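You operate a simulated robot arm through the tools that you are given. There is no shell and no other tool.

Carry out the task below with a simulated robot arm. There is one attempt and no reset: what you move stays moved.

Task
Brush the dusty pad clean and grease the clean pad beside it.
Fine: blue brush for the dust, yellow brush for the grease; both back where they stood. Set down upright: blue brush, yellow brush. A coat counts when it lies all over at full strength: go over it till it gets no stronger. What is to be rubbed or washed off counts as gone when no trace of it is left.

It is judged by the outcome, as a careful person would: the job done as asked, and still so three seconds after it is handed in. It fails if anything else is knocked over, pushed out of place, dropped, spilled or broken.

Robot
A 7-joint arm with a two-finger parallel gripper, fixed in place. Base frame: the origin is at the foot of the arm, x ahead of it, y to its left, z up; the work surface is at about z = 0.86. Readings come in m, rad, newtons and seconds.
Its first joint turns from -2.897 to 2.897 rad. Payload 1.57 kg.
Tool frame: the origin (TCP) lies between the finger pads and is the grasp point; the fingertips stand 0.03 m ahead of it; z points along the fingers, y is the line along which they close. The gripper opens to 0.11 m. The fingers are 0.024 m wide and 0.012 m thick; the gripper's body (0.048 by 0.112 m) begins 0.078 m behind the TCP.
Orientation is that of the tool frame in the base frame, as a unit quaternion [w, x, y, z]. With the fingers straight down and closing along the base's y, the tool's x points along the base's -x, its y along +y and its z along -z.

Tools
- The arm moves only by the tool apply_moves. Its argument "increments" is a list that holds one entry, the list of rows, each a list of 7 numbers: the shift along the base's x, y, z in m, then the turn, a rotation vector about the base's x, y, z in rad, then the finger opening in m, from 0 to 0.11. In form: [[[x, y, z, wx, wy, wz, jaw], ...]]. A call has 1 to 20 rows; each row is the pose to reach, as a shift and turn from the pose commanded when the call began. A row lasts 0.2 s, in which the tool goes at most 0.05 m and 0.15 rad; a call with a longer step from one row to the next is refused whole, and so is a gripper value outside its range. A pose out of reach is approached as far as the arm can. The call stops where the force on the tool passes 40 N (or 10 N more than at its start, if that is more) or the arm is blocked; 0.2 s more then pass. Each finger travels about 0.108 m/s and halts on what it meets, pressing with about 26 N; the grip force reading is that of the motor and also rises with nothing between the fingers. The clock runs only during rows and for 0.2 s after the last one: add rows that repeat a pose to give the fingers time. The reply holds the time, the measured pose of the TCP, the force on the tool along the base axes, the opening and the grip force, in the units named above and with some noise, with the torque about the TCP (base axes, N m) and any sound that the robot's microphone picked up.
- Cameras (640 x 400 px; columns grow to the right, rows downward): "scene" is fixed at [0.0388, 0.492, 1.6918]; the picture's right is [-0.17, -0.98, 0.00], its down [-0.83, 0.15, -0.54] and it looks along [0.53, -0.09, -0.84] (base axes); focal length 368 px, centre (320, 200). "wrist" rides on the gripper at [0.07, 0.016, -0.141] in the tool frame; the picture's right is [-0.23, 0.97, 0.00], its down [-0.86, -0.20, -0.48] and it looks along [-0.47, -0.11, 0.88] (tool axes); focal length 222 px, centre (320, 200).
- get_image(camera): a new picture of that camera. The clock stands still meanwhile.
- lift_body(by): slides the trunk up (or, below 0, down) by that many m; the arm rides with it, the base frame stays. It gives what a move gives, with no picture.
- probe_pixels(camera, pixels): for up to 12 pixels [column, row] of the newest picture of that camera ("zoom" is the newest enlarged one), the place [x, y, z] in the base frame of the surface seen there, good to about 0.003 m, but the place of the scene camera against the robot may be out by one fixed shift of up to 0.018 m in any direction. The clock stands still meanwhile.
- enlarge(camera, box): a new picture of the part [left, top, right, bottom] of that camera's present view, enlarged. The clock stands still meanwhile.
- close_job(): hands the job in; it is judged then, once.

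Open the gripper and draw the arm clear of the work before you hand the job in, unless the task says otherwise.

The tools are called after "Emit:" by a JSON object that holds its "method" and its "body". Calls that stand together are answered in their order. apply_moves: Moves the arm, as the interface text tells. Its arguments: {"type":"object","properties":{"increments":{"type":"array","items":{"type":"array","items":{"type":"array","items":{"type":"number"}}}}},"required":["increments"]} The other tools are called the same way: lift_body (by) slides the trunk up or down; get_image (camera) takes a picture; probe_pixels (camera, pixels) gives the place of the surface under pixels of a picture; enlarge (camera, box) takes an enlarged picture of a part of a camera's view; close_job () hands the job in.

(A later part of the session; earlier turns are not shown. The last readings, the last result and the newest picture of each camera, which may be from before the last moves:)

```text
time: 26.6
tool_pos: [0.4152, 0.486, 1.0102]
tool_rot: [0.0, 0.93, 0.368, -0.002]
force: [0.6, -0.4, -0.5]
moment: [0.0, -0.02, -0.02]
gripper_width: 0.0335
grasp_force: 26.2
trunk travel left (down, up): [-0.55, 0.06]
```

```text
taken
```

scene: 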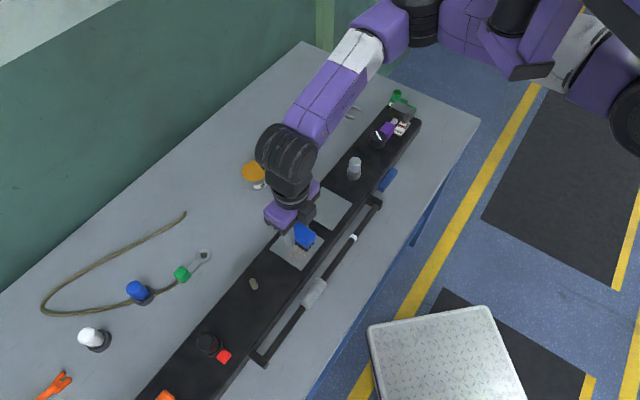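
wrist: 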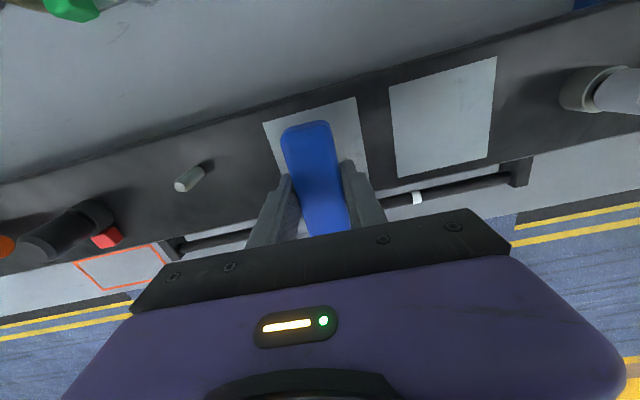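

The brush hovers over the dusty pad. I zoom the wrist view around the pad to locate its edges precisely under the brush.

Emit:
{"method": "enlarge", "body": {"camera": "wrist", "box": [240, 50, 520, 225]}}

```text
2.29 times, centred on (380, 138) of wrist
```

zoom: 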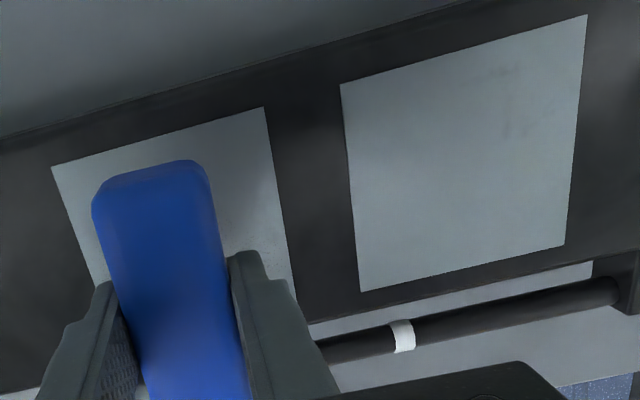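

Emit:
{"method": "probe_pixels", "body": {"camera": "zoom", "pixels": [[55, 169], [262, 110], [291, 290], [90, 275], [343, 86], [584, 18], [562, 243], [362, 288], [310, 250], [420, 315], [160, 230], [30, 150]]}}

```text
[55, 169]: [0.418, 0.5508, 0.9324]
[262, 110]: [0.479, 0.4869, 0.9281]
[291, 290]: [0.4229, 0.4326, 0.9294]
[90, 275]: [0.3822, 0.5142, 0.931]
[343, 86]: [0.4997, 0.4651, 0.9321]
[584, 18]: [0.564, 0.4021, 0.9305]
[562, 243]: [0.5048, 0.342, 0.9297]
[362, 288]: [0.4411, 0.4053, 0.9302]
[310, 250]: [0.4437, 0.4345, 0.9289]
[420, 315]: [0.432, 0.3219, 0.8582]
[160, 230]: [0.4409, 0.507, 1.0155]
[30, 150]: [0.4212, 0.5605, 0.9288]
```

Pad corners give a ~0.09 m square centred at (0.417,0.489), flush with the rail at z≈0.930; the gap to the clean pad is 0.03. I'll check the peg at wrist (190,178) for clearance.

Emit:
{"method": "get_image", "body": {"camera": "wrist"}}

Emit:
{"method": "probe_pixels", "body": {"camera": "wrist", "pixels": [[180, 184], [195, 172], [190, 178], [205, 165], [590, 90], [620, 90], [635, 75], [460, 190]]}}

```text
taken
```

wrist: 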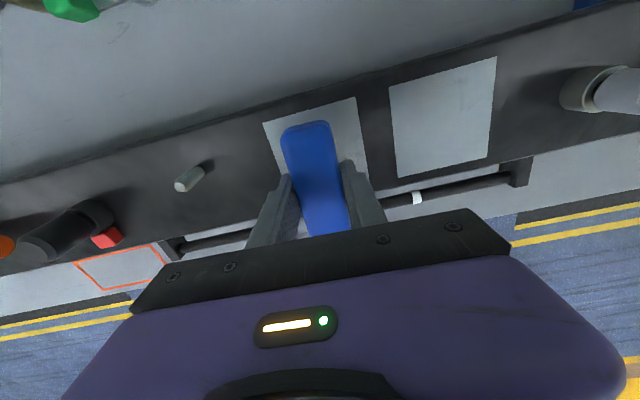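

```text
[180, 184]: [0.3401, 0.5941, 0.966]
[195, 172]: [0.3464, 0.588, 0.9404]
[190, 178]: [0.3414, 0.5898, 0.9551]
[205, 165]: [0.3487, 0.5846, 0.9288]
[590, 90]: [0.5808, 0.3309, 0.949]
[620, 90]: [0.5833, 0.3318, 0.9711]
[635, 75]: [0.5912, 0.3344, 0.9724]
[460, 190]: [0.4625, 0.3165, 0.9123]
```

Peg and cap stand over 0.11 m from the pad centres, so there is room. I descend to just around contact height (−0.036) and read the force.

Emit:
{"method": "apply_moves", "body": {"increments": [[[0.002, 0.002, -0.02, 0, 0, 0, 0.0], [0.002, 0.002, -0.032, 0, 0, 0, 0.0], [0.002, 0.002, -0.036, 0, 0, 0, 0.0], [0.002, 0.002, -0.036, 0, 0, 0, 0.0]]]}}

Emit:
{"method": "enlarge", "body": {"camera": "scene", "box": [250, 190, 350, 290]}}

```text
time: 27.6
tool_pos: [0.4179, 0.4894, 0.9747]
tool_rot: [0.0, 0.929, 0.369, -0.003]
force: [-0.3, 0.4, -1.7]
moment: [-0.04, -0.01, -0.02]
gripper_width: 0.0336
grasp_force: 25.9
trunk travel left (down, up): [-0.55, 0.06]
```

```text
4.00 times, centred on (300, 240) of scene
```

zoom: 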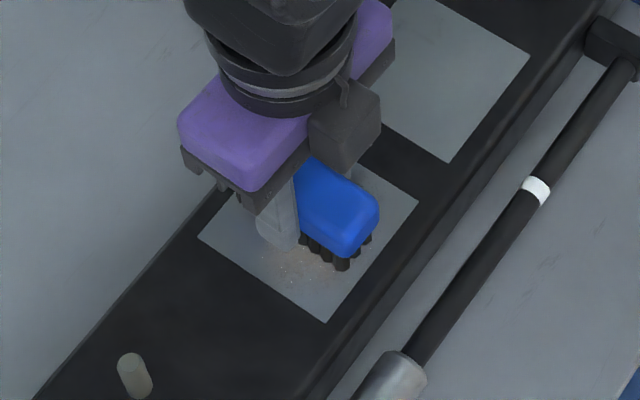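

The bristles look about at the pad surface, with little force yet. I press down a few millimetres more in small steps.

Emit:
{"method": "apply_moves", "body": {"increments": [[[0, 0, -0.002, 0, 0, 0, 0.0], [0, 0, -0.003, 0, 0, 0, 0.0], [0, 0, -0.003, 0, 0, 0, 0.0]]]}}

```text
time: 28.4
tool_pos: [0.418, 0.4891, 0.9739]
tool_rot: [0.0, 0.929, 0.37, -0.003]
force: [-0.4, -4.6, 24.8]
moment: [-0.15, 0.06, -0.04]
gripper_width: 0.0338
grasp_force: 26.2
trunk travel left (down, up): [-0.55, 0.06]
```

Contact is at TCP z≈0.974 with 25 N at this depth. I ease 1.5 mm and brush sideways across the whole pad in two lanes (to cover both ends), staying off the clean pad.

Emit:
{"method": "apply_moves", "body": {"increments": [[[-0.0092, -0.0092, 0.0015, 0, 0, 0, 0.0], [-0.0233, 0.005, 0.0015, 0, 0, 0, 0.0], [-0.0374, 0.0192, 0.0015, 0, 0, 0, 0.0], [-0.0444, 0.0263, 0.0015, 0, 0, 0, 0.0], [-0.0303, 0.0121, 0.0015, 0, 0, 0, 0.0], [-0.0162, -0.0021, 0.0015, 0, 0, 0, 0.0], [-0.0022, -0.0163, 0.0015, 0, 0, 0, 0.0], [0.0119, -0.0305, 0.0015, 0, 0, 0, 0.0], [0.0239, -0.0426, 0.0015, 0, 0, 0, 0.0], [0.0367, -0.0299, 0.0015, 0, 0, 0, 0.0], [0.0247, -0.0178, 0.0015, 0, 0, 0, 0.0], [0.0106, -0.0036, 0.0015, 0, 0, 0, 0.0], [-0.0034, 0.0106, 0.0015, 0, 0, 0, 0.0], [-0.0175, 0.0248, 0.0015, 0, 0, 0, 0.0], [-0.0316, 0.039, 0.0015, 0, 0, 0, 0.0], [-0.0175, 0.0248, 0.0015, 0, 0, 0, 0.0], [-0.0034, 0.0106, 0.0015, 0, 0, 0, 0.0], [0.0106, -0.0036, 0.0015, 0, 0, 0, 0.0], [0.0247, -0.0178, 0.0015, 0, 0, 0, 0.0], [0.0367, -0.0299, 0.0015, 0, 0, 0, 0.0]]]}}

Emit:
{"method": "enlarge", "body": {"camera": "scene", "box": [250, 190, 350, 290]}}

Emit:
{"method": "get_image", "body": {"camera": "wrist"}}

```text
time: 32.6
tool_pos: [0.4549, 0.4595, 0.973]
tool_rot: [0.0, 0.929, 0.369, -0.004]
force: [0.2, 2.6, 8.5]
moment: [-0.01, 0.02, -0.06]
gripper_width: 0.0336
grasp_force: 25.9
trunk travel left (down, up): [-0.55, 0.06]
```

```text
4.00 times, centred on (300, 240) of scene
```

zoom: 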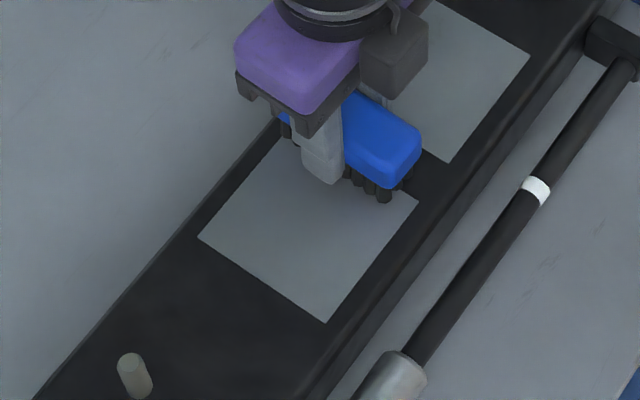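

```text
taken
```

wrist: 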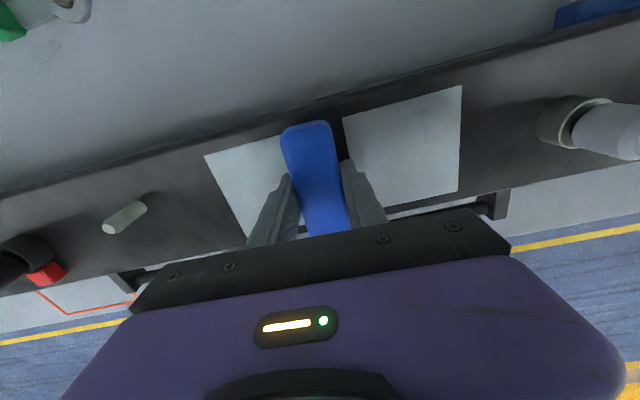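

The visible part of the pad is now clean with no specks. I make one more full round with slightly wider lanes to be sure, then lift off.

Emit:
{"method": "apply_moves", "body": {"increments": [[[0.0028, 0.0028, 0, 0, 0, 0, 0.0], [-0.0092, 0.0149, 0, 0, 0, 0, 0.0], [-0.0232, 0.0291, 0, 0, 0, 0, 0.0], [-0.0373, 0.0433, 0, 0, 0, 0, 0.0], [-0.0514, 0.0575, 0, 0, 0, 0, 0.0], [-0.0655, 0.0717, 0, 0, 0, 0, 0.0], [-0.0846, 0.0527, 0, 0, 0, 0, 0.0], [-0.0705, 0.0385, 0, 0, 0, 0, 0.0], [-0.0564, 0.0243, 0, 0, 0, 0, 0.0], [-0.0423, 0.0101, 0, 0, 0, 0, 0.0], [-0.0283, -0.0041, 0, 0, 0, 0, 0.0], [-0.0163, -0.0162, 0, 0, 0, 0, 0.0], [-0.0163, -0.0162, 0.02, 0, 0, 0, 0.0], [-0.0163, -0.0162, 0.045, 0, 0, 0, 0.0], [0.012, 0.012, 0.05, 0, 0, 0, 0.0], [0.04, 0.04, 0.05, 0, 0, 0, 0.0]]]}}

Emit:
{"method": "enlarge", "body": {"camera": "scene", "box": [250, 170, 370, 290]}}

Emit:
{"method": "get_image", "body": {"camera": "wrist"}}

```text
time: 36.0
tool_pos: [0.4937, 0.4991, 1.023]
tool_rot: [0.0, 0.929, 0.37, -0.002]
force: [-0.2, 0.3, -0.1]
moment: [0.0, -0.01, 0.03]
gripper_width: 0.0337
grasp_force: 25.9
trunk travel left (down, up): [-0.55, 0.06]
```

```text
3.33 times, centred on (310, 230) of scene
```

zoom: 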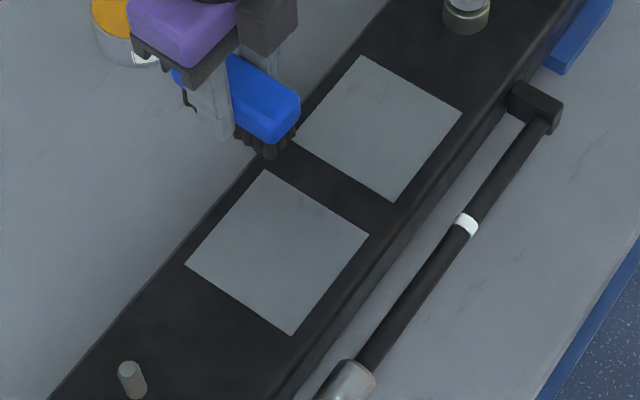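

```text
taken
```

wrist: 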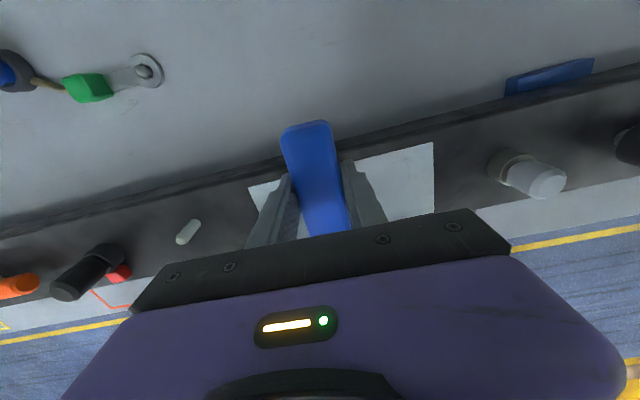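

The pad at the centre of the zoom looks spotless. I take a tighter enlargement to check for residual specks at edges.

Emit:
{"method": "enlarge", "body": {"camera": "scene", "box": [268, 215, 328, 275]}}

Emit:
{"method": "enlarge", "body": {"camera": "scene", "box": [298, 180, 358, 240]}}

```text
6.67 times, centred on (298, 245) of scene
```

zoom: 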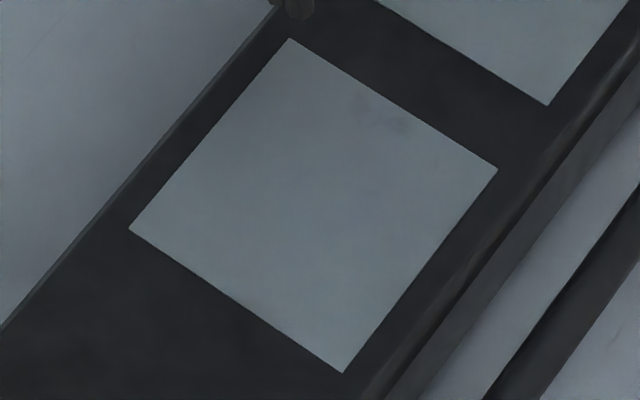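

```text
6.67 times, centred on (328, 210) of scene
```

zoom: 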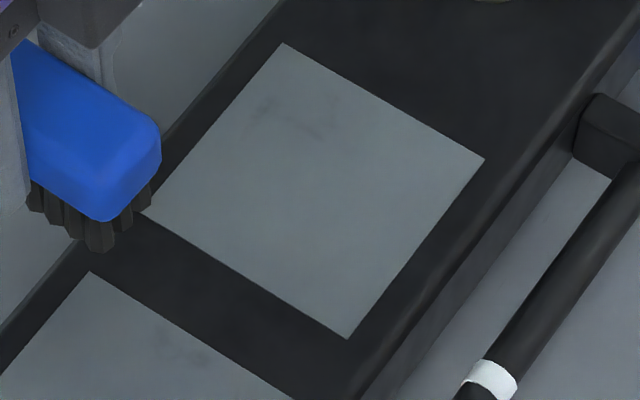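

The pad is clean; only the same faint surface texture as on the other pad remains. I carry the blue brush back over its spot at (0.580,0.649), z≈0.966.

Emit:
{"method": "apply_moves", "body": {"increments": [[[0.02, 0.034, 0, 0, 0, 0, 0.0], [0.042, 0.074, 0, 0, 0, 0, 0.0], [0.062, 0.108, -0.015, 0, 0, 0, 0.0], [0.077, 0.135, -0.04, 0, 0, 0, 0.0], [0.0864, 0.15, -0.057, 0, 0, 0, 0.0], [0.0864, 0.15, -0.057, 0, 0, 0, 0.0]]]}}

Emit:
{"method": "get_image", "body": {"camera": "scene"}}

```text
time: 37.4
tool_pos: [0.579, 0.6484, 0.9652]
tool_rot: [0.0, 0.929, 0.37, -0.004]
force: [0.1, -0.2, -0.8]
moment: [-0.03, -0.01, -0.01]
gripper_width: 0.0336
grasp_force: 26.0
trunk travel left (down, up): [-0.55, 0.06]
```

```text
taken
```

scene: 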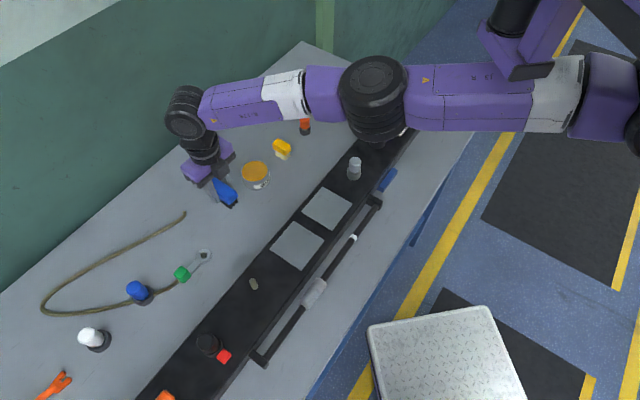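

Back above its spot at (0.579,0.648,0.965). I lower the trunk by 0.056 and finish the last millimetres with the arm.

Emit:
{"method": "lift_body", "body": {"by": -0.056}}

Emit:
{"method": "apply_moves", "body": {"increments": [[[0.001, 0.0005, -0.002, 0, 0, 0, 0.0], [0.001, 0.0005, -0.004, 0, 0, 0, 0.0], [0.001, 0.0005, -0.005, 0, 0, 0, 0.0]]]}}

```text
time: 38.3
tool_pos: [0.5804, 0.6486, 0.9105]
tool_rot: [0.001, 0.929, 0.369, -0.003]
force: [0.1, 0.1, -1.2]
moment: [0.0, 0.02, 0.02]
gripper_width: 0.0338
grasp_force: 25.6
trunk travel left (down, up): [-0.494, 0.116]
```

```text
time: 39.1
tool_pos: [0.5792, 0.6472, 0.9052]
tool_rot: [0.001, 0.929, 0.371, -0.004]
force: [-0.2, 0.1, -0.2]
moment: [-0.02, 0.01, -0.01]
gripper_width: 0.0337
grasp_force: 26.4
trunk travel left (down, up): [-0.494, 0.116]
```

No contact force yet at z 0.905 (grip was at ~0.903–0.905). I lower in 1 mm steps to feel the bench.

Emit:
{"method": "apply_moves", "body": {"increments": [[[0, 0.001, -0.001, 0, 0, 0, 0.0], [0, 0.001, -0.001, 0, 0, 0, 0.0]]]}}

```text
time: 39.7
tool_pos: [0.5801, 0.649, 0.9038]
tool_rot: [0.0, 0.929, 0.369, -0.003]
force: [-0.9, 0.1, 0.0]
moment: [-0.04, -0.04, -0.01]
gripper_width: 0.0339
grasp_force: 26.0
out of reach, approached as far as the arm can: row 1
trunk travel left (down, up): [-0.494, 0.116]
```

Emit:
{"method": "apply_moves", "body": {"increments": [[[0, 0, -0.0012, 0, 0, 0, 0.0], [0, 0, -0.0012, 0, 0, 0, 0.0]]]}}

Emit:
{"method": "enlarge", "body": {"camera": "scene", "box": [180, 150, 280, 230]}}

```text
time: 40.3
tool_pos: [0.5797, 0.6481, 0.9042]
tool_rot: [0.001, 0.929, 0.369, -0.003]
force: [0.1, -0.1, -1.4]
moment: [0.03, 0.04, 0.04]
gripper_width: 0.0336
grasp_force: 25.6
trunk travel left (down, up): [-0.494, 0.116]
```

```text
5.00 times, centred on (230, 190) of scene
```

zoom: 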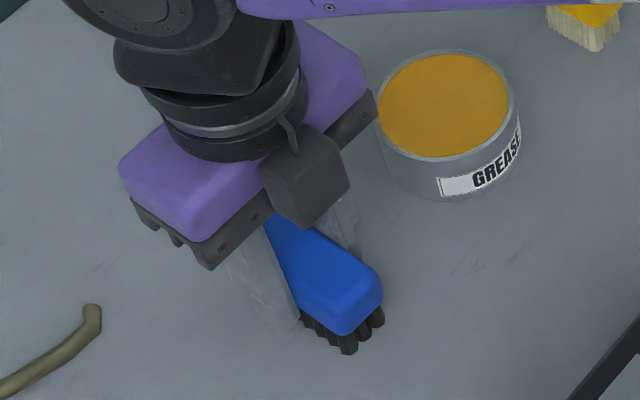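

Still no contact force; I go down another 2 mm in steps, watching the force.

Emit:
{"method": "apply_moves", "body": {"increments": [[[0, 0, -0.001, 0, 0, 0, 0.0], [0, 0, -0.002, 0, 0, 0, 0.0], [0, 0, -0.002, 0, 0, 0, 0.0]]]}}

```text
time: 41.1
tool_pos: [0.5799, 0.6473, 0.9029]
tool_rot: [0.0, 0.929, 0.37, -0.002]
force: [-1.0, 0.0, 18.0]
moment: [-0.39, 0.28, 0.03]
gripper_width: 0.0335
grasp_force: 25.8
out of reach, approached as far as the arm can: row 1
trunk travel left (down, up): [-0.494, 0.116]
```

The brush is now standing on the bench (18 N). I ease off 1 mm, open the fingers to 0.075 and rise with the trunk.

Emit:
{"method": "apply_moves", "body": {"increments": [[[0, 0, 0.0015, 0, 0, 0, 0.0], [0, 0, 0.0015, 0, 0, 0, 0.04], [0, 0, 0.0015, 0, 0, 0, 0.075], [0, 0, 0.0015, 0, 0, 0, 0.075], [0, 0, 0.0015, 0, 0, 0, 0.075]]]}}

Emit:
{"method": "lift_body", "body": {"by": 0.09}}

Emit:
{"method": "get_image", "body": {"camera": "wrist"}}

Emit:
{"method": "get_image", "body": {"camera": "scene"}}

```text
time: 42.3
tool_pos: [0.5809, 0.6483, 0.9032]
tool_rot: [0.0, 0.929, 0.37, -0.002]
force: [-0.4, -0.7, 0.0]
moment: [-0.01, -0.02, 0.0]
gripper_width: 0.0751
grasp_force: 0.1
trunk travel left (down, up): [-0.494, 0.116]
```

```text
time: 43.6
tool_pos: [0.5808, 0.6483, 0.9927]
tool_rot: [0.0, 0.929, 0.369, -0.003]
force: [0.3, -0.4, 0.4]
moment: [0.0, -0.01, -0.03]
gripper_width: 0.075
grasp_force: 0.0
trunk travel left (down, up): [-0.584, 0.026]
```

```text
taken
```

wrist: 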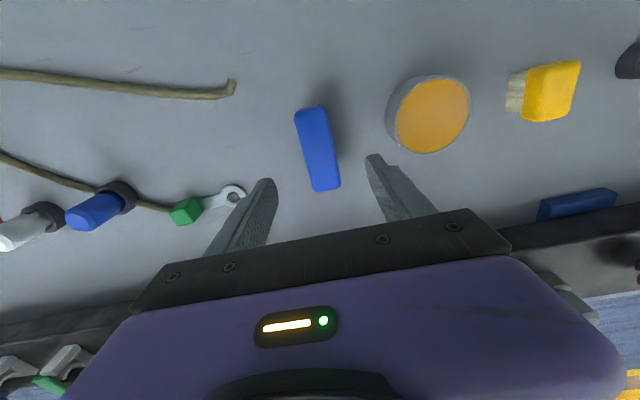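

```text
taken
```

scene: 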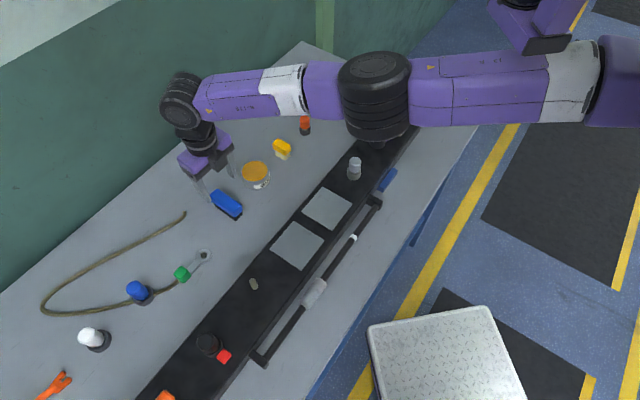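

The blue brush stands upright back at its spot (scene (226,205)). Next I move over toward the yellow brush, passing above the tin with the fingertips at ~0.97.

Emit:
{"method": "apply_moves", "body": {"increments": [[[0.02, -0.02, 0.01, 0, 0, 0, 0.09], [0.045, -0.045, 0.01, 0, 0, 0, 0.09], [0.075, -0.075, 0.01, 0, 0, 0, 0.09], [0.105, -0.105, 0.01, 0, 0, 0, 0.09], [0.13, -0.13, 0.01, 0, 0, 0, 0.09], [0.15, -0.15, 0.01, 0, 0, 0, 0.09], [0.15, -0.15, 0.01, 0, 0, 0, 0.09]]]}}

Emit:
{"method": "get_image", "body": {"camera": "wrist"}}

Emit:
{"method": "enlarge", "body": {"camera": "wrist", "box": [220, 60, 420, 220]}}

```text
time: 45.2
tool_pos: [0.7608, 0.5335, 0.9919]
tool_rot: [0.0, 0.929, 0.369, -0.003]
force: [0.3, -1.0, -0.7]
moment: [0.0, -0.02, -0.02]
gripper_width: 0.0899
grasp_force: 0.2
out of reach, approached as far as the arm can: row 1, 2, 3, 4, 5, 6, 7
trunk travel left (down, up): [-0.584, 0.026]
```

```text
taken
```

wrist: 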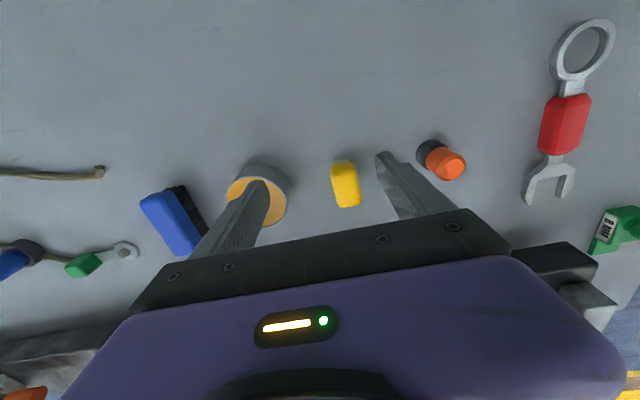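

```text
2.50 times, centred on (320, 140) of wrist
```

zoom: 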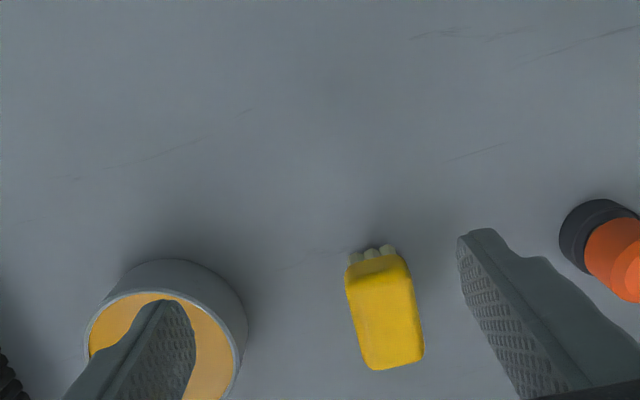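

The arm ended at (0.761,0.534) instead of (0.731,0.498), flagged out of reach; the yellow brush is at zoom (385,310). I'll probe it and the tin first.

Emit:
{"method": "probe_pixels", "body": {"camera": "zoom", "pixels": [[352, 282], [405, 270], [420, 350], [368, 358], [378, 272], [395, 358], [358, 320], [413, 310], [385, 310], [373, 252], [240, 330], [215, 340]]}}

Emit:
{"method": "get_image", "body": {"camera": "scene"}}

```text
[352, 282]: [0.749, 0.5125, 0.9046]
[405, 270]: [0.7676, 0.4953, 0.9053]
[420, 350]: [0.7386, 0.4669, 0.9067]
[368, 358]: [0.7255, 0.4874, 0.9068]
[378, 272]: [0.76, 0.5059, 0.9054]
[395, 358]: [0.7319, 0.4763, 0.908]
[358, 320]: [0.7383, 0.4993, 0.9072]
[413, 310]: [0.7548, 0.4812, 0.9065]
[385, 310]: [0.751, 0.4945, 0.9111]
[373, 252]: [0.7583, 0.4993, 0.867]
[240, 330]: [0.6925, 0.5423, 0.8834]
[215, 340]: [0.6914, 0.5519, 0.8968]
```

```text
taken
```

scene: 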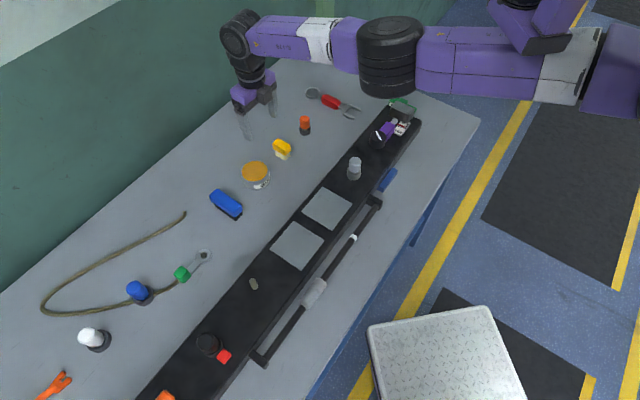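

The yellow brush centre is (0.745,0.490), long axis ~45°, at azimuth 33° where the original trunk height worked well. I raise the tool to z≈1.12 over it, then lower the trunk back.

Emit:
{"method": "apply_moves", "body": {"increments": [[[0, 0, 0.035, 0, 0, 0, 0.09], [-0.004, -0.01, 0.07, 0, 0, 0, 0.09], [-0.008, -0.022, 0.1, 0, 0, 0, 0.09], [-0.012, -0.034, 0.13, 0, 0, 0, 0.09], [-0.016, -0.0435, 0.13, 0, 0, 0, 0.09], [-0.016, -0.0435, 0.13, 0, 0, 0, 0.09]]]}}

Emit:
{"method": "get_image", "body": {"camera": "scene"}}

```text
time: 46.6
tool_pos: [0.7771, 0.5362, 1.1002]
tool_rot: [0.007, 0.929, 0.371, -0.015]
force: [-0.3, 0.4, -0.2]
moment: [0.02, -0.03, 0.0]
gripper_width: 0.0903
grasp_force: 0.0
out of reach, approached as far as the arm can: row 1, 2, 3, 4, 5, 6
trunk travel left (down, up): [-0.584, 0.026]
```

```text
taken
```

scene: 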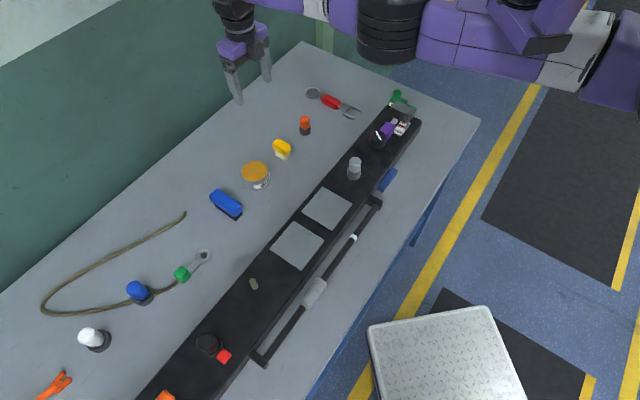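

The drift outward with "out of reach" fits the tool's yaw joint being at its limit here at −136°. I'll turn the tool +180° (to +44°), half a turn in two calls, staying high.

Emit:
{"method": "apply_moves", "body": {"increments": [[[0, 0, 0, 0, 0, 0.14, 0.09], [0, 0, 0, 0, 0, 0.28, 0.09], [0, 0, 0, 0, 0, 0.42, 0.09], [0, 0, 0, 0, 0, 0.56, 0.09], [0, 0, 0, 0, 0, 0.7, 0.09], [0, 0, 0, 0, 0, 0.84, 0.09], [0, 0, 0, 0, 0, 0.98, 0.09], [0, 0, 0, 0, 0, 1.12, 0.09], [0, 0, 0, 0, 0, 1.26, 0.09], [0, 0, 0, 0, 0, 1.4, 0.09], [0, 0, 0, 0, 0, 1.4, 0.09]]]}}

```text
time: 49.0
tool_pos: [0.7839, 0.5329, 1.1044]
tool_rot: [-0.001, 0.476, 0.879, -0.012]
force: [0.2, 0.5, 0.4]
moment: [-0.02, -0.05, 0.02]
gripper_width: 0.0901
grasp_force: 0.1
trunk travel left (down, up): [-0.584, 0.026]
```

The turn is free now (yaw ≈ −57°, no reach warning). I finish the turn to +44° while shifting over the yellow brush at (0.745,0.490).

Emit:
{"method": "apply_moves", "body": {"increments": [[[-0.003, -0.004, 0, 0, 0, 0.135, 0.09], [-0.006, -0.007, 0, 0, 0, 0.271, 0.09], [-0.009, -0.01, 0, 0, 0, 0.406, 0.09], [-0.012, -0.013, 0, 0, 0, 0.542, 0.09], [-0.015, -0.017, 0, 0, 0, 0.677, 0.09], [-0.018, -0.02, 0, 0, 0, 0.813, 0.09], [-0.021, -0.023, 0, 0, 0, 0.948, 0.09], [-0.024, -0.027, 0, 0, 0, 1.084, 0.09], [-0.027, -0.03, 0, 0, 0, 1.219, 0.09], [-0.03, -0.033, 0, 0, 0, 1.355, 0.09], [-0.033, -0.037, 0, 0, 0, 1.49, 0.09], [-0.036, -0.04, 0, 0, 0, 1.626, 0.09], [-0.039, -0.043, 0, 0, 0, 1.76, 0.09], [-0.039, -0.043, 0, 0, 0, 1.76, 0.09]]]}}

Emit:
{"method": "get_image", "body": {"camera": "wrist"}}

Emit:
{"method": "get_image", "body": {"camera": "scene"}}

```text
time: 52.0
tool_pos: [0.7738, 0.5448, 1.1029]
tool_rot: [-0.004, -0.37, 0.929, -0.004]
force: [0.1, -0.2, -0.2]
moment: [0.01, 0.04, -0.02]
gripper_width: 0.0898
grasp_force: 0.0
out of reach, approached as far as the arm can: row 1, 2, 3, 4, 5, 6, 7, 8, 9, 10, 11, 12, 13, 14
trunk travel left (down, up): [-0.584, 0.026]
```

```text
taken
```

wrist: 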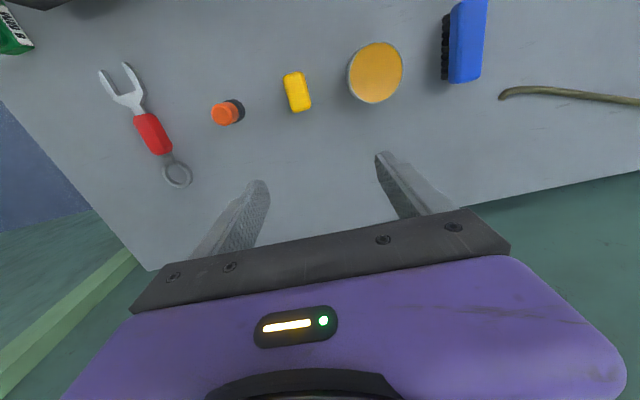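

```text
taken
```

scene: 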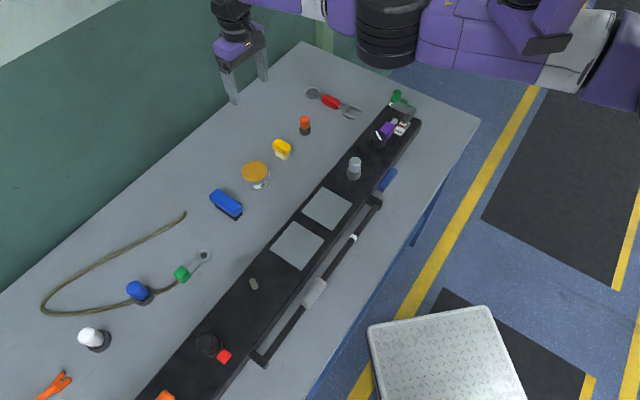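

Rotation is fine (yaw ≈ +43°) but inward motion is refused. I'll probe the visible arm links now to understand the posture before deciding.

Emit:
{"method": "probe_pixels", "body": {"camera": "scene", "pixels": [[390, 15], [390, 50], [440, 20], [470, 55], [530, 70], [580, 60], [620, 80], [540, 40], [510, 20], [560, 10], [235, 15], [300, 5]]}}

```text
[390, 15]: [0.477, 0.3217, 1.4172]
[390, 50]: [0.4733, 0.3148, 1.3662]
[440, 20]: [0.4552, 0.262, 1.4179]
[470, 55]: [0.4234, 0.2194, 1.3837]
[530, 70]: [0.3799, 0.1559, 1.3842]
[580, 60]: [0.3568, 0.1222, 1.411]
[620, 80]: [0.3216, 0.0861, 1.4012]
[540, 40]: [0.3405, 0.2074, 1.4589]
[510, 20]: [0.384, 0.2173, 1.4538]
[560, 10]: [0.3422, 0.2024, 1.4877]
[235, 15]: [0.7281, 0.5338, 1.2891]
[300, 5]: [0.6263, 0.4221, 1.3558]
```

The arm is nearly straight and hooked beneath the bracket, so it can't fold inward from here. From the blue brush's side it folded inward fine, so I'll swing back left at a lower height first.

Emit:
{"method": "apply_moves", "body": {"increments": [[[0, 0, -0.04, 0, 0, 0, 0.09], [-0.01, 0.005, -0.075, 0, 0, 0, 0.09], [-0.045, 0.024, -0.08, 0, 0, 0, 0.09], [-0.08, 0.043, -0.08, 0, 0, 0, 0.09], [-0.115, 0.062, -0.08, 0, 0, 0, 0.09], [-0.15, 0.081, -0.08, 0, 0, 0, 0.09], [-0.175, 0.095, -0.08, 0, 0, 0, 0.09], [-0.175, 0.095, -0.08, 0, 0, 0, 0.09]]]}}

Emit:
{"method": "get_image", "body": {"camera": "scene"}}

```text
time: 53.8
tool_pos: [0.5976, 0.647, 1.0332]
tool_rot: [0.004, -0.378, 0.926, 0.0]
force: [-0.1, 0.4, 1.0]
moment: [-0.01, -0.02, 0.0]
gripper_width: 0.0899
grasp_force: 0.1
out of reach, approached as far as the arm can: row 1, 2
trunk travel left (down, up): [-0.584, 0.026]
```

```text
taken
```

scene: 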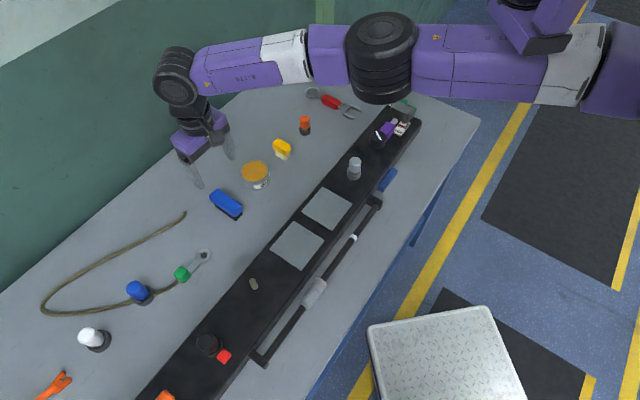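

Back near the blue brush's side at (0.598,0.647,1.033). Now I fold inward toward (0.47,0.51) as before.

Emit:
{"method": "apply_moves", "body": {"increments": [[[-0.02, -0.022, 0, 0, 0, 0, 0.09], [-0.05, -0.052, 0, 0, 0, 0, 0.09], [-0.08, -0.084, 0, 0, 0, 0, 0.09], [-0.11, -0.115, 0, 0, 0, 0, 0.09], [-0.13, -0.137, 0, 0, 0, 0, 0.09], [-0.13, -0.137, 0, 0, 0, 0, 0.09]]]}}

Emit:
{"method": "get_image", "body": {"camera": "scene"}}

Emit:
{"method": "get_image", "body": {"camera": "wrist"}}

```text
time: 55.2
tool_pos: [0.4679, 0.5085, 1.0334]
tool_rot: [0.003, -0.378, 0.926, 0.001]
force: [-0.3, 0.7, 0.2]
moment: [0.02, 0.0, 0.01]
gripper_width: 0.0898
grasp_force: 0.0
trunk travel left (down, up): [-0.584, 0.026]
```

```text
taken
```

scene: 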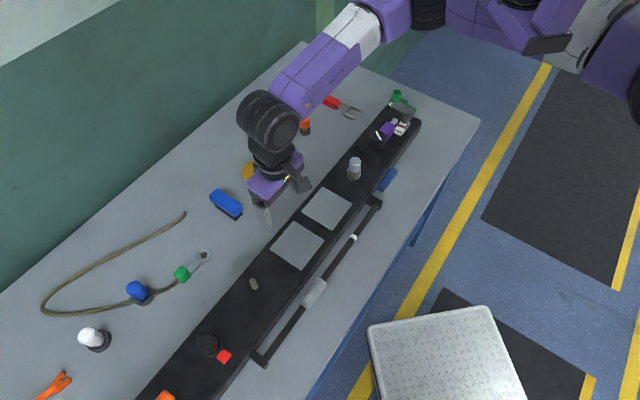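

```text
taken
```

wrist: 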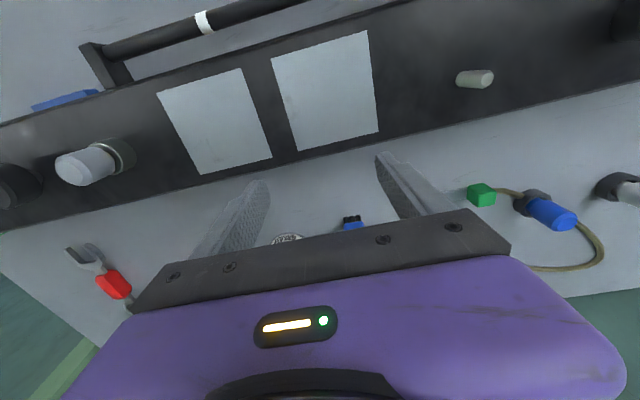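

The arm folded normally. Now I raise to z≈1.09 and go right to (0.56,0.42), then outward toward the yellow brush.

Emit:
{"method": "apply_moves", "body": {"increments": [[[0.01, -0.01, 0.03, 0, 0, 0, 0.09], [0.03, -0.03, 0.055, 0, 0, 0, 0.09], [0.06, -0.06, 0.057, 0, 0, 0, 0.09], [0.092, -0.088, 0.057, 0, 0, 0, 0.09], [0.13, -0.088, 0.057, 0, 0, 0, 0.09], [0.17, -0.08, 0.057, 0, 0, 0, 0.09], [0.205, -0.065, 0.057, 0, 0, 0, 0.09], [0.24, -0.045, 0.057, 0, 0, 0, 0.09], [0.24, -0.045, 0.057, 0, 0, 0, 0.09]]]}}

Emit:
{"method": "get_image", "body": {"camera": "scene"}}

Emit:
{"method": "get_image", "body": {"camera": "wrist"}}

```text
time: 57.2
tool_pos: [0.7087, 0.4655, 1.089]
tool_rot: [0.002, -0.378, 0.926, 0.0]
force: [-0.4, 0.2, 0.2]
moment: [-0.02, 0.0, 0.01]
gripper_width: 0.09
grasp_force: 0.0
trunk travel left (down, up): [-0.584, 0.026]
```

```text
taken
```

scene: 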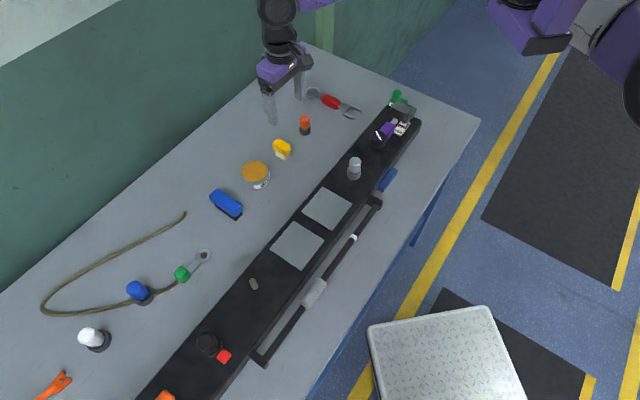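

```text
taken
```

wrist: 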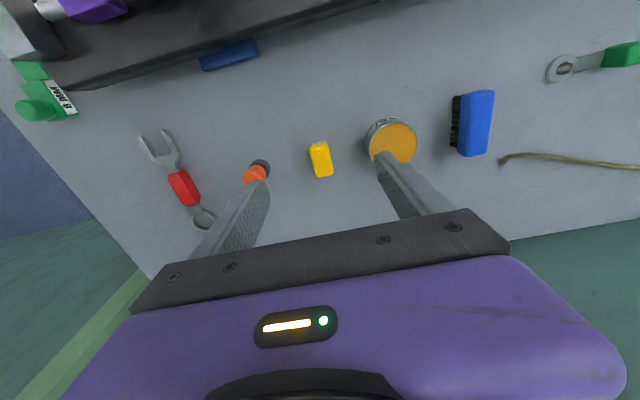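

Now the pose is exact at (0.709,0.466,1.089), and the yellow brush is at wrist (321,158). I zoom in and probe it and its neighbours.

Emit:
{"method": "enlarge", "body": {"camera": "wrist", "box": [240, 100, 420, 210]}}

```text
3.56 times, centred on (330, 155) of wrist
```

zoom: 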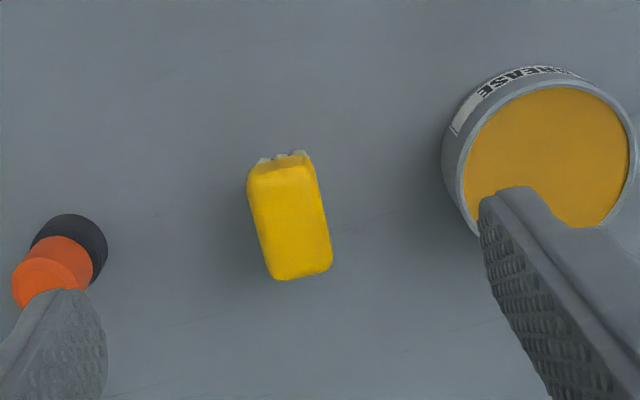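

Emit:
{"method": "probe_pixels", "body": {"camera": "zoom", "pixels": [[252, 182], [310, 172], [328, 262], [274, 274], [282, 172], [300, 270], [262, 228], [320, 218], [290, 222], [555, 150], [625, 175], [75, 245]]}}

Emit:
{"method": "probe_pixels", "body": {"camera": "zoom", "pixels": [[468, 215], [610, 210], [555, 88], [470, 160], [620, 130], [500, 110], [550, 120], [590, 190], [40, 270], [90, 240], [282, 155], [460, 150]]}}

```text
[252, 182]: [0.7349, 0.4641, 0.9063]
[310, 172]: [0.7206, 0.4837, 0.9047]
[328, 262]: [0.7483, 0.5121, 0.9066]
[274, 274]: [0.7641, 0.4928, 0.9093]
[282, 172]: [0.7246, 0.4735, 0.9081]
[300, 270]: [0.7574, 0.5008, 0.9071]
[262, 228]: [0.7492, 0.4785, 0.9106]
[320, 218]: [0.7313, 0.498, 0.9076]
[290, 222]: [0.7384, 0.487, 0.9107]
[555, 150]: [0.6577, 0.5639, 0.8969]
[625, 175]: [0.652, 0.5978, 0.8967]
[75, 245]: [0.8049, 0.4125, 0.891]
```

```text
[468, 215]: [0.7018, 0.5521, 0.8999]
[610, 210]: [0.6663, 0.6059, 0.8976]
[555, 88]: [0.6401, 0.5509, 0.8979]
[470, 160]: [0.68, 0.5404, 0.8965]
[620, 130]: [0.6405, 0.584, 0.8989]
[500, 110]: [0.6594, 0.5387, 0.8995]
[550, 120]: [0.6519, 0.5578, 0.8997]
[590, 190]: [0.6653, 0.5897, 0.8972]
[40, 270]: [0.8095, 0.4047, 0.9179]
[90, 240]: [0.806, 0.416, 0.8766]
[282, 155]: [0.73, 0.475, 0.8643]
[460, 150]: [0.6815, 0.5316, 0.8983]
```

The yellow brush is centred at about (0.743,0.489) with its axis at 45°, matching the tool's yaw; tin centre is ~(0.668,0.572). I lower the trunk by 0.11 so the low pose is within reach.

Emit:
{"method": "lift_body", "body": {"by": -0.11}}

Emit:
{"method": "apply_moves", "body": {"increments": [[[0.012, 0.008, 0, 0, 0, 0.01, 0.075], [0.0346, 0.0238, 0, 0, 0, 0.01, 0.075], [0.0346, 0.0238, 0, 0, 0, 0.01, 0.075]]]}}

Emit:
{"method": "enlarge", "body": {"camera": "wrist", "box": [220, 70, 420, 220]}}

```text
time: 58.6
tool_pos: [0.7076, 0.464, 0.9791]
tool_rot: [0.003, -0.378, 0.926, 0.0]
force: [-0.5, 0.5, 0.4]
moment: [0.0, 0.02, -0.02]
gripper_width: 0.09
grasp_force: 0.0
trunk travel left (down, up): [-0.474, 0.136]
```

```text
time: 59.4
tool_pos: [0.743, 0.4882, 0.9796]
tool_rot: [0.003, -0.382, 0.924, 0.0]
force: [-0.2, -0.1, 0.0]
moment: [-0.02, 0.01, 0.02]
gripper_width: 0.075
grasp_force: 0.0
trunk travel left (down, up): [-0.474, 0.136]
```

```text
2.67 times, centred on (320, 145) of wrist
```

zoom: 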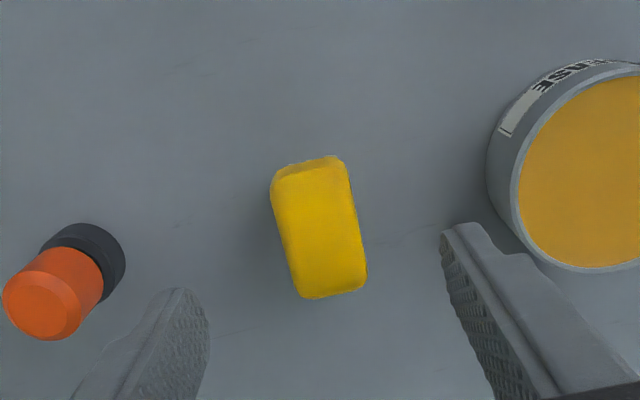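

Emit:
{"method": "probe_pixels", "body": {"camera": "zoom", "pixels": [[276, 190], [344, 175], [363, 275], [300, 290], [286, 235], [354, 225], [320, 230], [310, 170], [332, 288], [318, 182]]}}

```text
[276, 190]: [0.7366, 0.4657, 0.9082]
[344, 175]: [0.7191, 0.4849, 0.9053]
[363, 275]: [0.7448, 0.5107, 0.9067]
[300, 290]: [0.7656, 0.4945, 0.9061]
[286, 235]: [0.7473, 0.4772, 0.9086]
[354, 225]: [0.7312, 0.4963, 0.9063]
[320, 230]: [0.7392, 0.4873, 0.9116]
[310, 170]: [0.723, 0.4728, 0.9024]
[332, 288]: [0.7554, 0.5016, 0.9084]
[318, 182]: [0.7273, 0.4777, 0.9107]
```

The TCP is within 2 mm of the yellow brush's centre. I descend to z≈0.905 with the jaws at 0.075.

Emit:
{"method": "apply_moves", "body": {"increments": [[[-0.001, 0.001, -0.03, 0, 0, 0, 0.075], [-0.001, 0.001, -0.055, 0, 0, 0, 0.075], [-0.001, 0.001, -0.07, 0, 0, 0, 0.075], [-0.001, 0.001, -0.0746, 0, 0, 0, 0.075], [-0.001, 0.001, -0.0746, 0, 0, 0, 0.075]]]}}

Emit:
{"method": "get_image", "body": {"camera": "wrist"}}

Emit:
{"method": "get_image", "body": {"camera": "scene"}}

```text
time: 60.6
tool_pos: [0.7424, 0.4901, 0.905]
tool_rot: [0.002, -0.383, 0.924, 0.001]
force: [0.4, -0.7, -0.3]
moment: [-0.01, -0.02, -0.03]
gripper_width: 0.0747
grasp_force: 0.0
trunk travel left (down, up): [-0.474, 0.136]
```

```text
taken
```

wrist: 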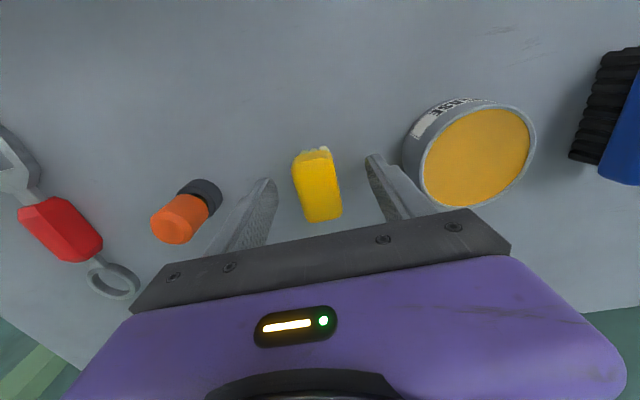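

```text
taken
```

scene: 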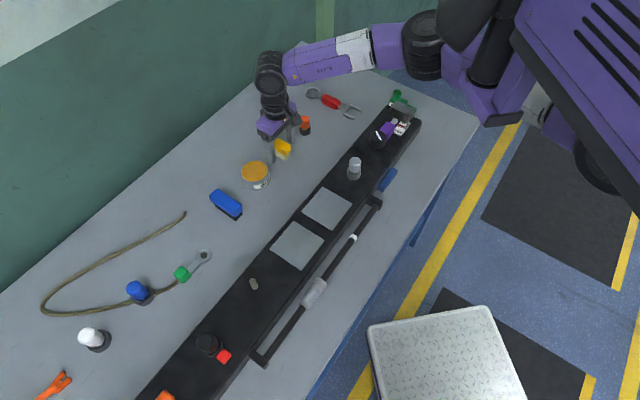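

The yellow brush sits between the fingers at (0.742,0.490,0.905). I close the gripper on it.

Emit:
{"method": "apply_moves", "body": {"increments": [[[0, 0, 0, 0, 0, 0, 0.03], [0, 0, 0, 0, 0, 0, 0.0], [0, 0, 0, 0, 0, 0, 0.0], [0, 0, 0, 0, 0, 0, 0.0]]]}}

Emit:
{"method": "enlarge", "body": {"camera": "scene", "box": [230, 90, 330, 200]}}

```text
time: 61.6
tool_pos: [0.7427, 0.49, 0.9049]
tool_rot: [0.002, -0.383, 0.924, 0.0]
force: [0.2, -0.1, 0.3]
moment: [-0.03, 0.0, 0.02]
gripper_width: 0.0292
grasp_force: 26.0
trunk travel left (down, up): [-0.474, 0.136]
```

```text
3.64 times, centred on (280, 145) of scene
```

zoom: 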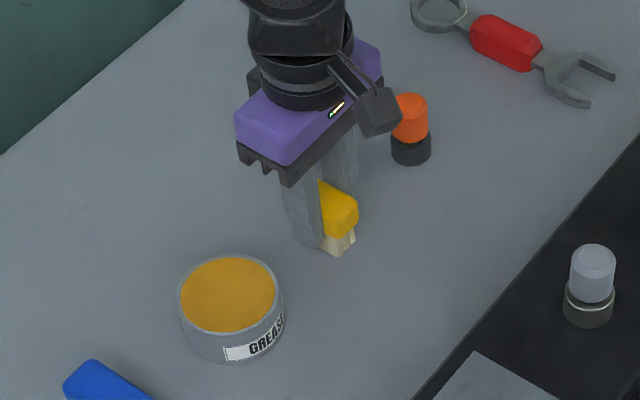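

Gripped (width 0.029, 26 N). I lift 0.06 and check the hold before moving to the tin.

Emit:
{"method": "apply_moves", "body": {"increments": [[[0, 0, 0.02, 0, 0, 0, 0.0], [0, 0, 0.045, 0, 0, 0, 0.0], [0, 0, 0.06, 0, 0, 0, 0.0], [0, 0, 0.06, 0, 0, 0, 0.0]]]}}

Emit:
{"method": "get_image", "body": {"camera": "wrist"}}

```text
time: 62.6
tool_pos: [0.7414, 0.4889, 0.9658]
tool_rot: [0.002, -0.382, 0.924, 0.001]
force: [-0.6, -0.1, -0.1]
moment: [0.02, 0.02, 0.04]
gripper_width: 0.0293
grasp_force: 26.1
trunk travel left (down, up): [-0.474, 0.136]
```

```text
taken
```

wrist: 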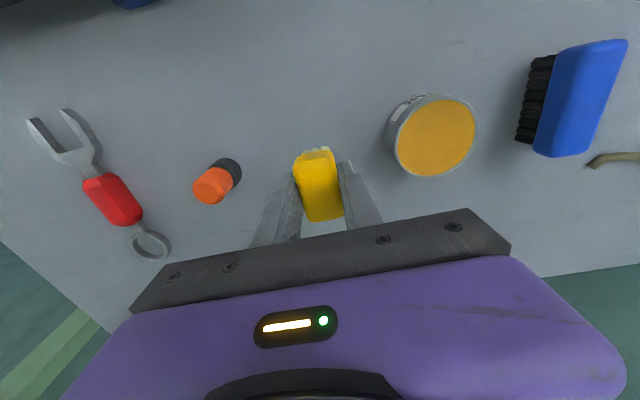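

The brush is held well. The tin is fully in view at wrist (432,137); I zoom and probe its rim for an accurate centre.

Emit:
{"method": "enlarge", "body": {"camera": "wrist", "box": [370, 80, 500, 190]}}

```text
3.64 times, centred on (435, 135) of wrist
```

zoom: 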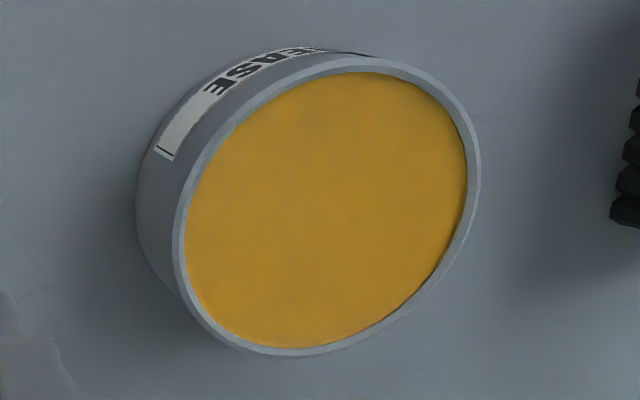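

Emit:
{"method": "probe_pixels", "body": {"camera": "zoom", "pixels": [[178, 230], [475, 160], [345, 64], [290, 352], [192, 230], [463, 160], [345, 76], [290, 344], [325, 210], [250, 150], [400, 270], [400, 320]]}}

```text
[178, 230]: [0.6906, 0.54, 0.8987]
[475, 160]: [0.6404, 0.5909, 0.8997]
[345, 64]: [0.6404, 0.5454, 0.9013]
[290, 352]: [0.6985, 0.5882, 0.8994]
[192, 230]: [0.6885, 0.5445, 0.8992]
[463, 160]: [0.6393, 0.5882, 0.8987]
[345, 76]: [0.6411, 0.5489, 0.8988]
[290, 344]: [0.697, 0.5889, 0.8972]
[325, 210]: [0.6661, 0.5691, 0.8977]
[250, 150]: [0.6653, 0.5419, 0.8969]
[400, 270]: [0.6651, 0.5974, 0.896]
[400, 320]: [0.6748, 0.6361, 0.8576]
```

The tin centre is ≈(0.667,0.568), rim radius 0.036, grease at z≈0.897. I move the brush over it at the same height (bristles ~0.02 above the rim).

Emit:
{"method": "apply_moves", "body": {"increments": [[[-0.018, 0.02, 0, 0, 0, 0, 0.0], [-0.04, 0.043, 0, 0, 0, 0, 0.0], [-0.062, 0.066, 0, 0, 0, 0, 0.0], [-0.0744, 0.0796, 0, 0, 0, 0, 0.0], [-0.0744, 0.0796, 0, 0, 0, 0, 0.0]]]}}

Emit:
{"method": "get_image", "body": {"camera": "wrist"}}

Emit:
{"method": "enlarge", "body": {"camera": "scene", "box": [200, 100, 320, 220]}}

```text
time: 63.8
tool_pos: [0.6674, 0.5694, 0.9663]
tool_rot: [0.003, -0.383, 0.924, 0.001]
force: [0.8, 0.2, -1.2]
moment: [0.02, 0.04, 0.01]
gripper_width: 0.0293
grasp_force: 26.2
trunk travel left (down, up): [-0.474, 0.136]
```

```text
taken
```

wrist: 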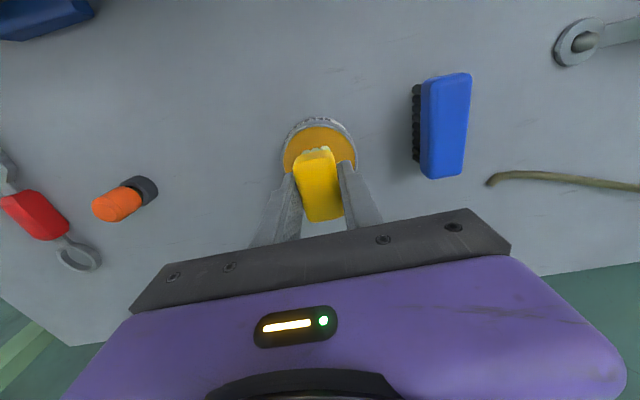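

```text
3.33 times, centred on (260, 160) of scene
```

zoom: 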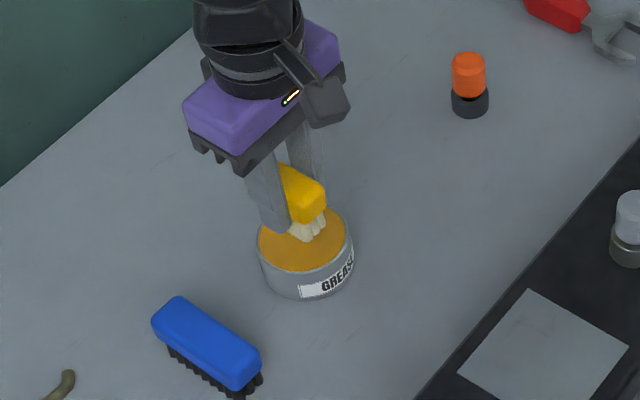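

The brush is right over the grease. I lower it gently into the surface, watching the force.

Emit:
{"method": "apply_moves", "body": {"increments": [[[0, -0.001, -0.015, 0, 0, 0, 0.0], [0, -0.001, -0.021, 0, 0, 0, 0.0], [0, -0.001, -0.0245, 0, 0, 0, 0.0], [0, -0.001, -0.0245, 0, 0, 0, 0.0]]]}}

Emit:
{"method": "enlarge", "body": {"camera": "scene", "box": [210, 120, 310, 210]}}

```text
time: 64.8
tool_pos: [0.6681, 0.5694, 0.944]
tool_rot: [0.004, -0.383, 0.924, 0.002]
force: [-1.2, -1.1, 25.7]
moment: [-0.01, 0.0, 0.0]
gripper_width: 0.0297
grasp_force: 25.9
trunk travel left (down, up): [-0.474, 0.136]
```

```text
4.44 times, centred on (260, 165) of scene
```

zoom: 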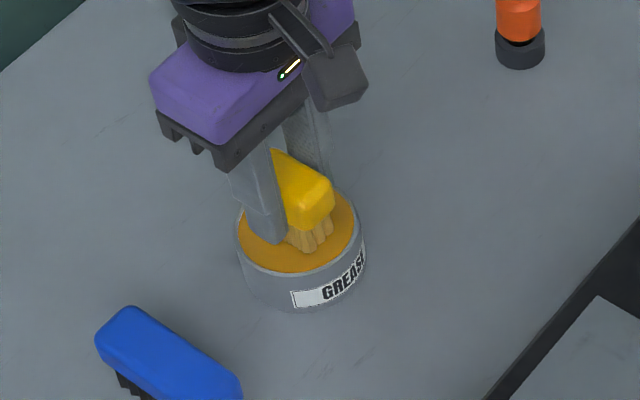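

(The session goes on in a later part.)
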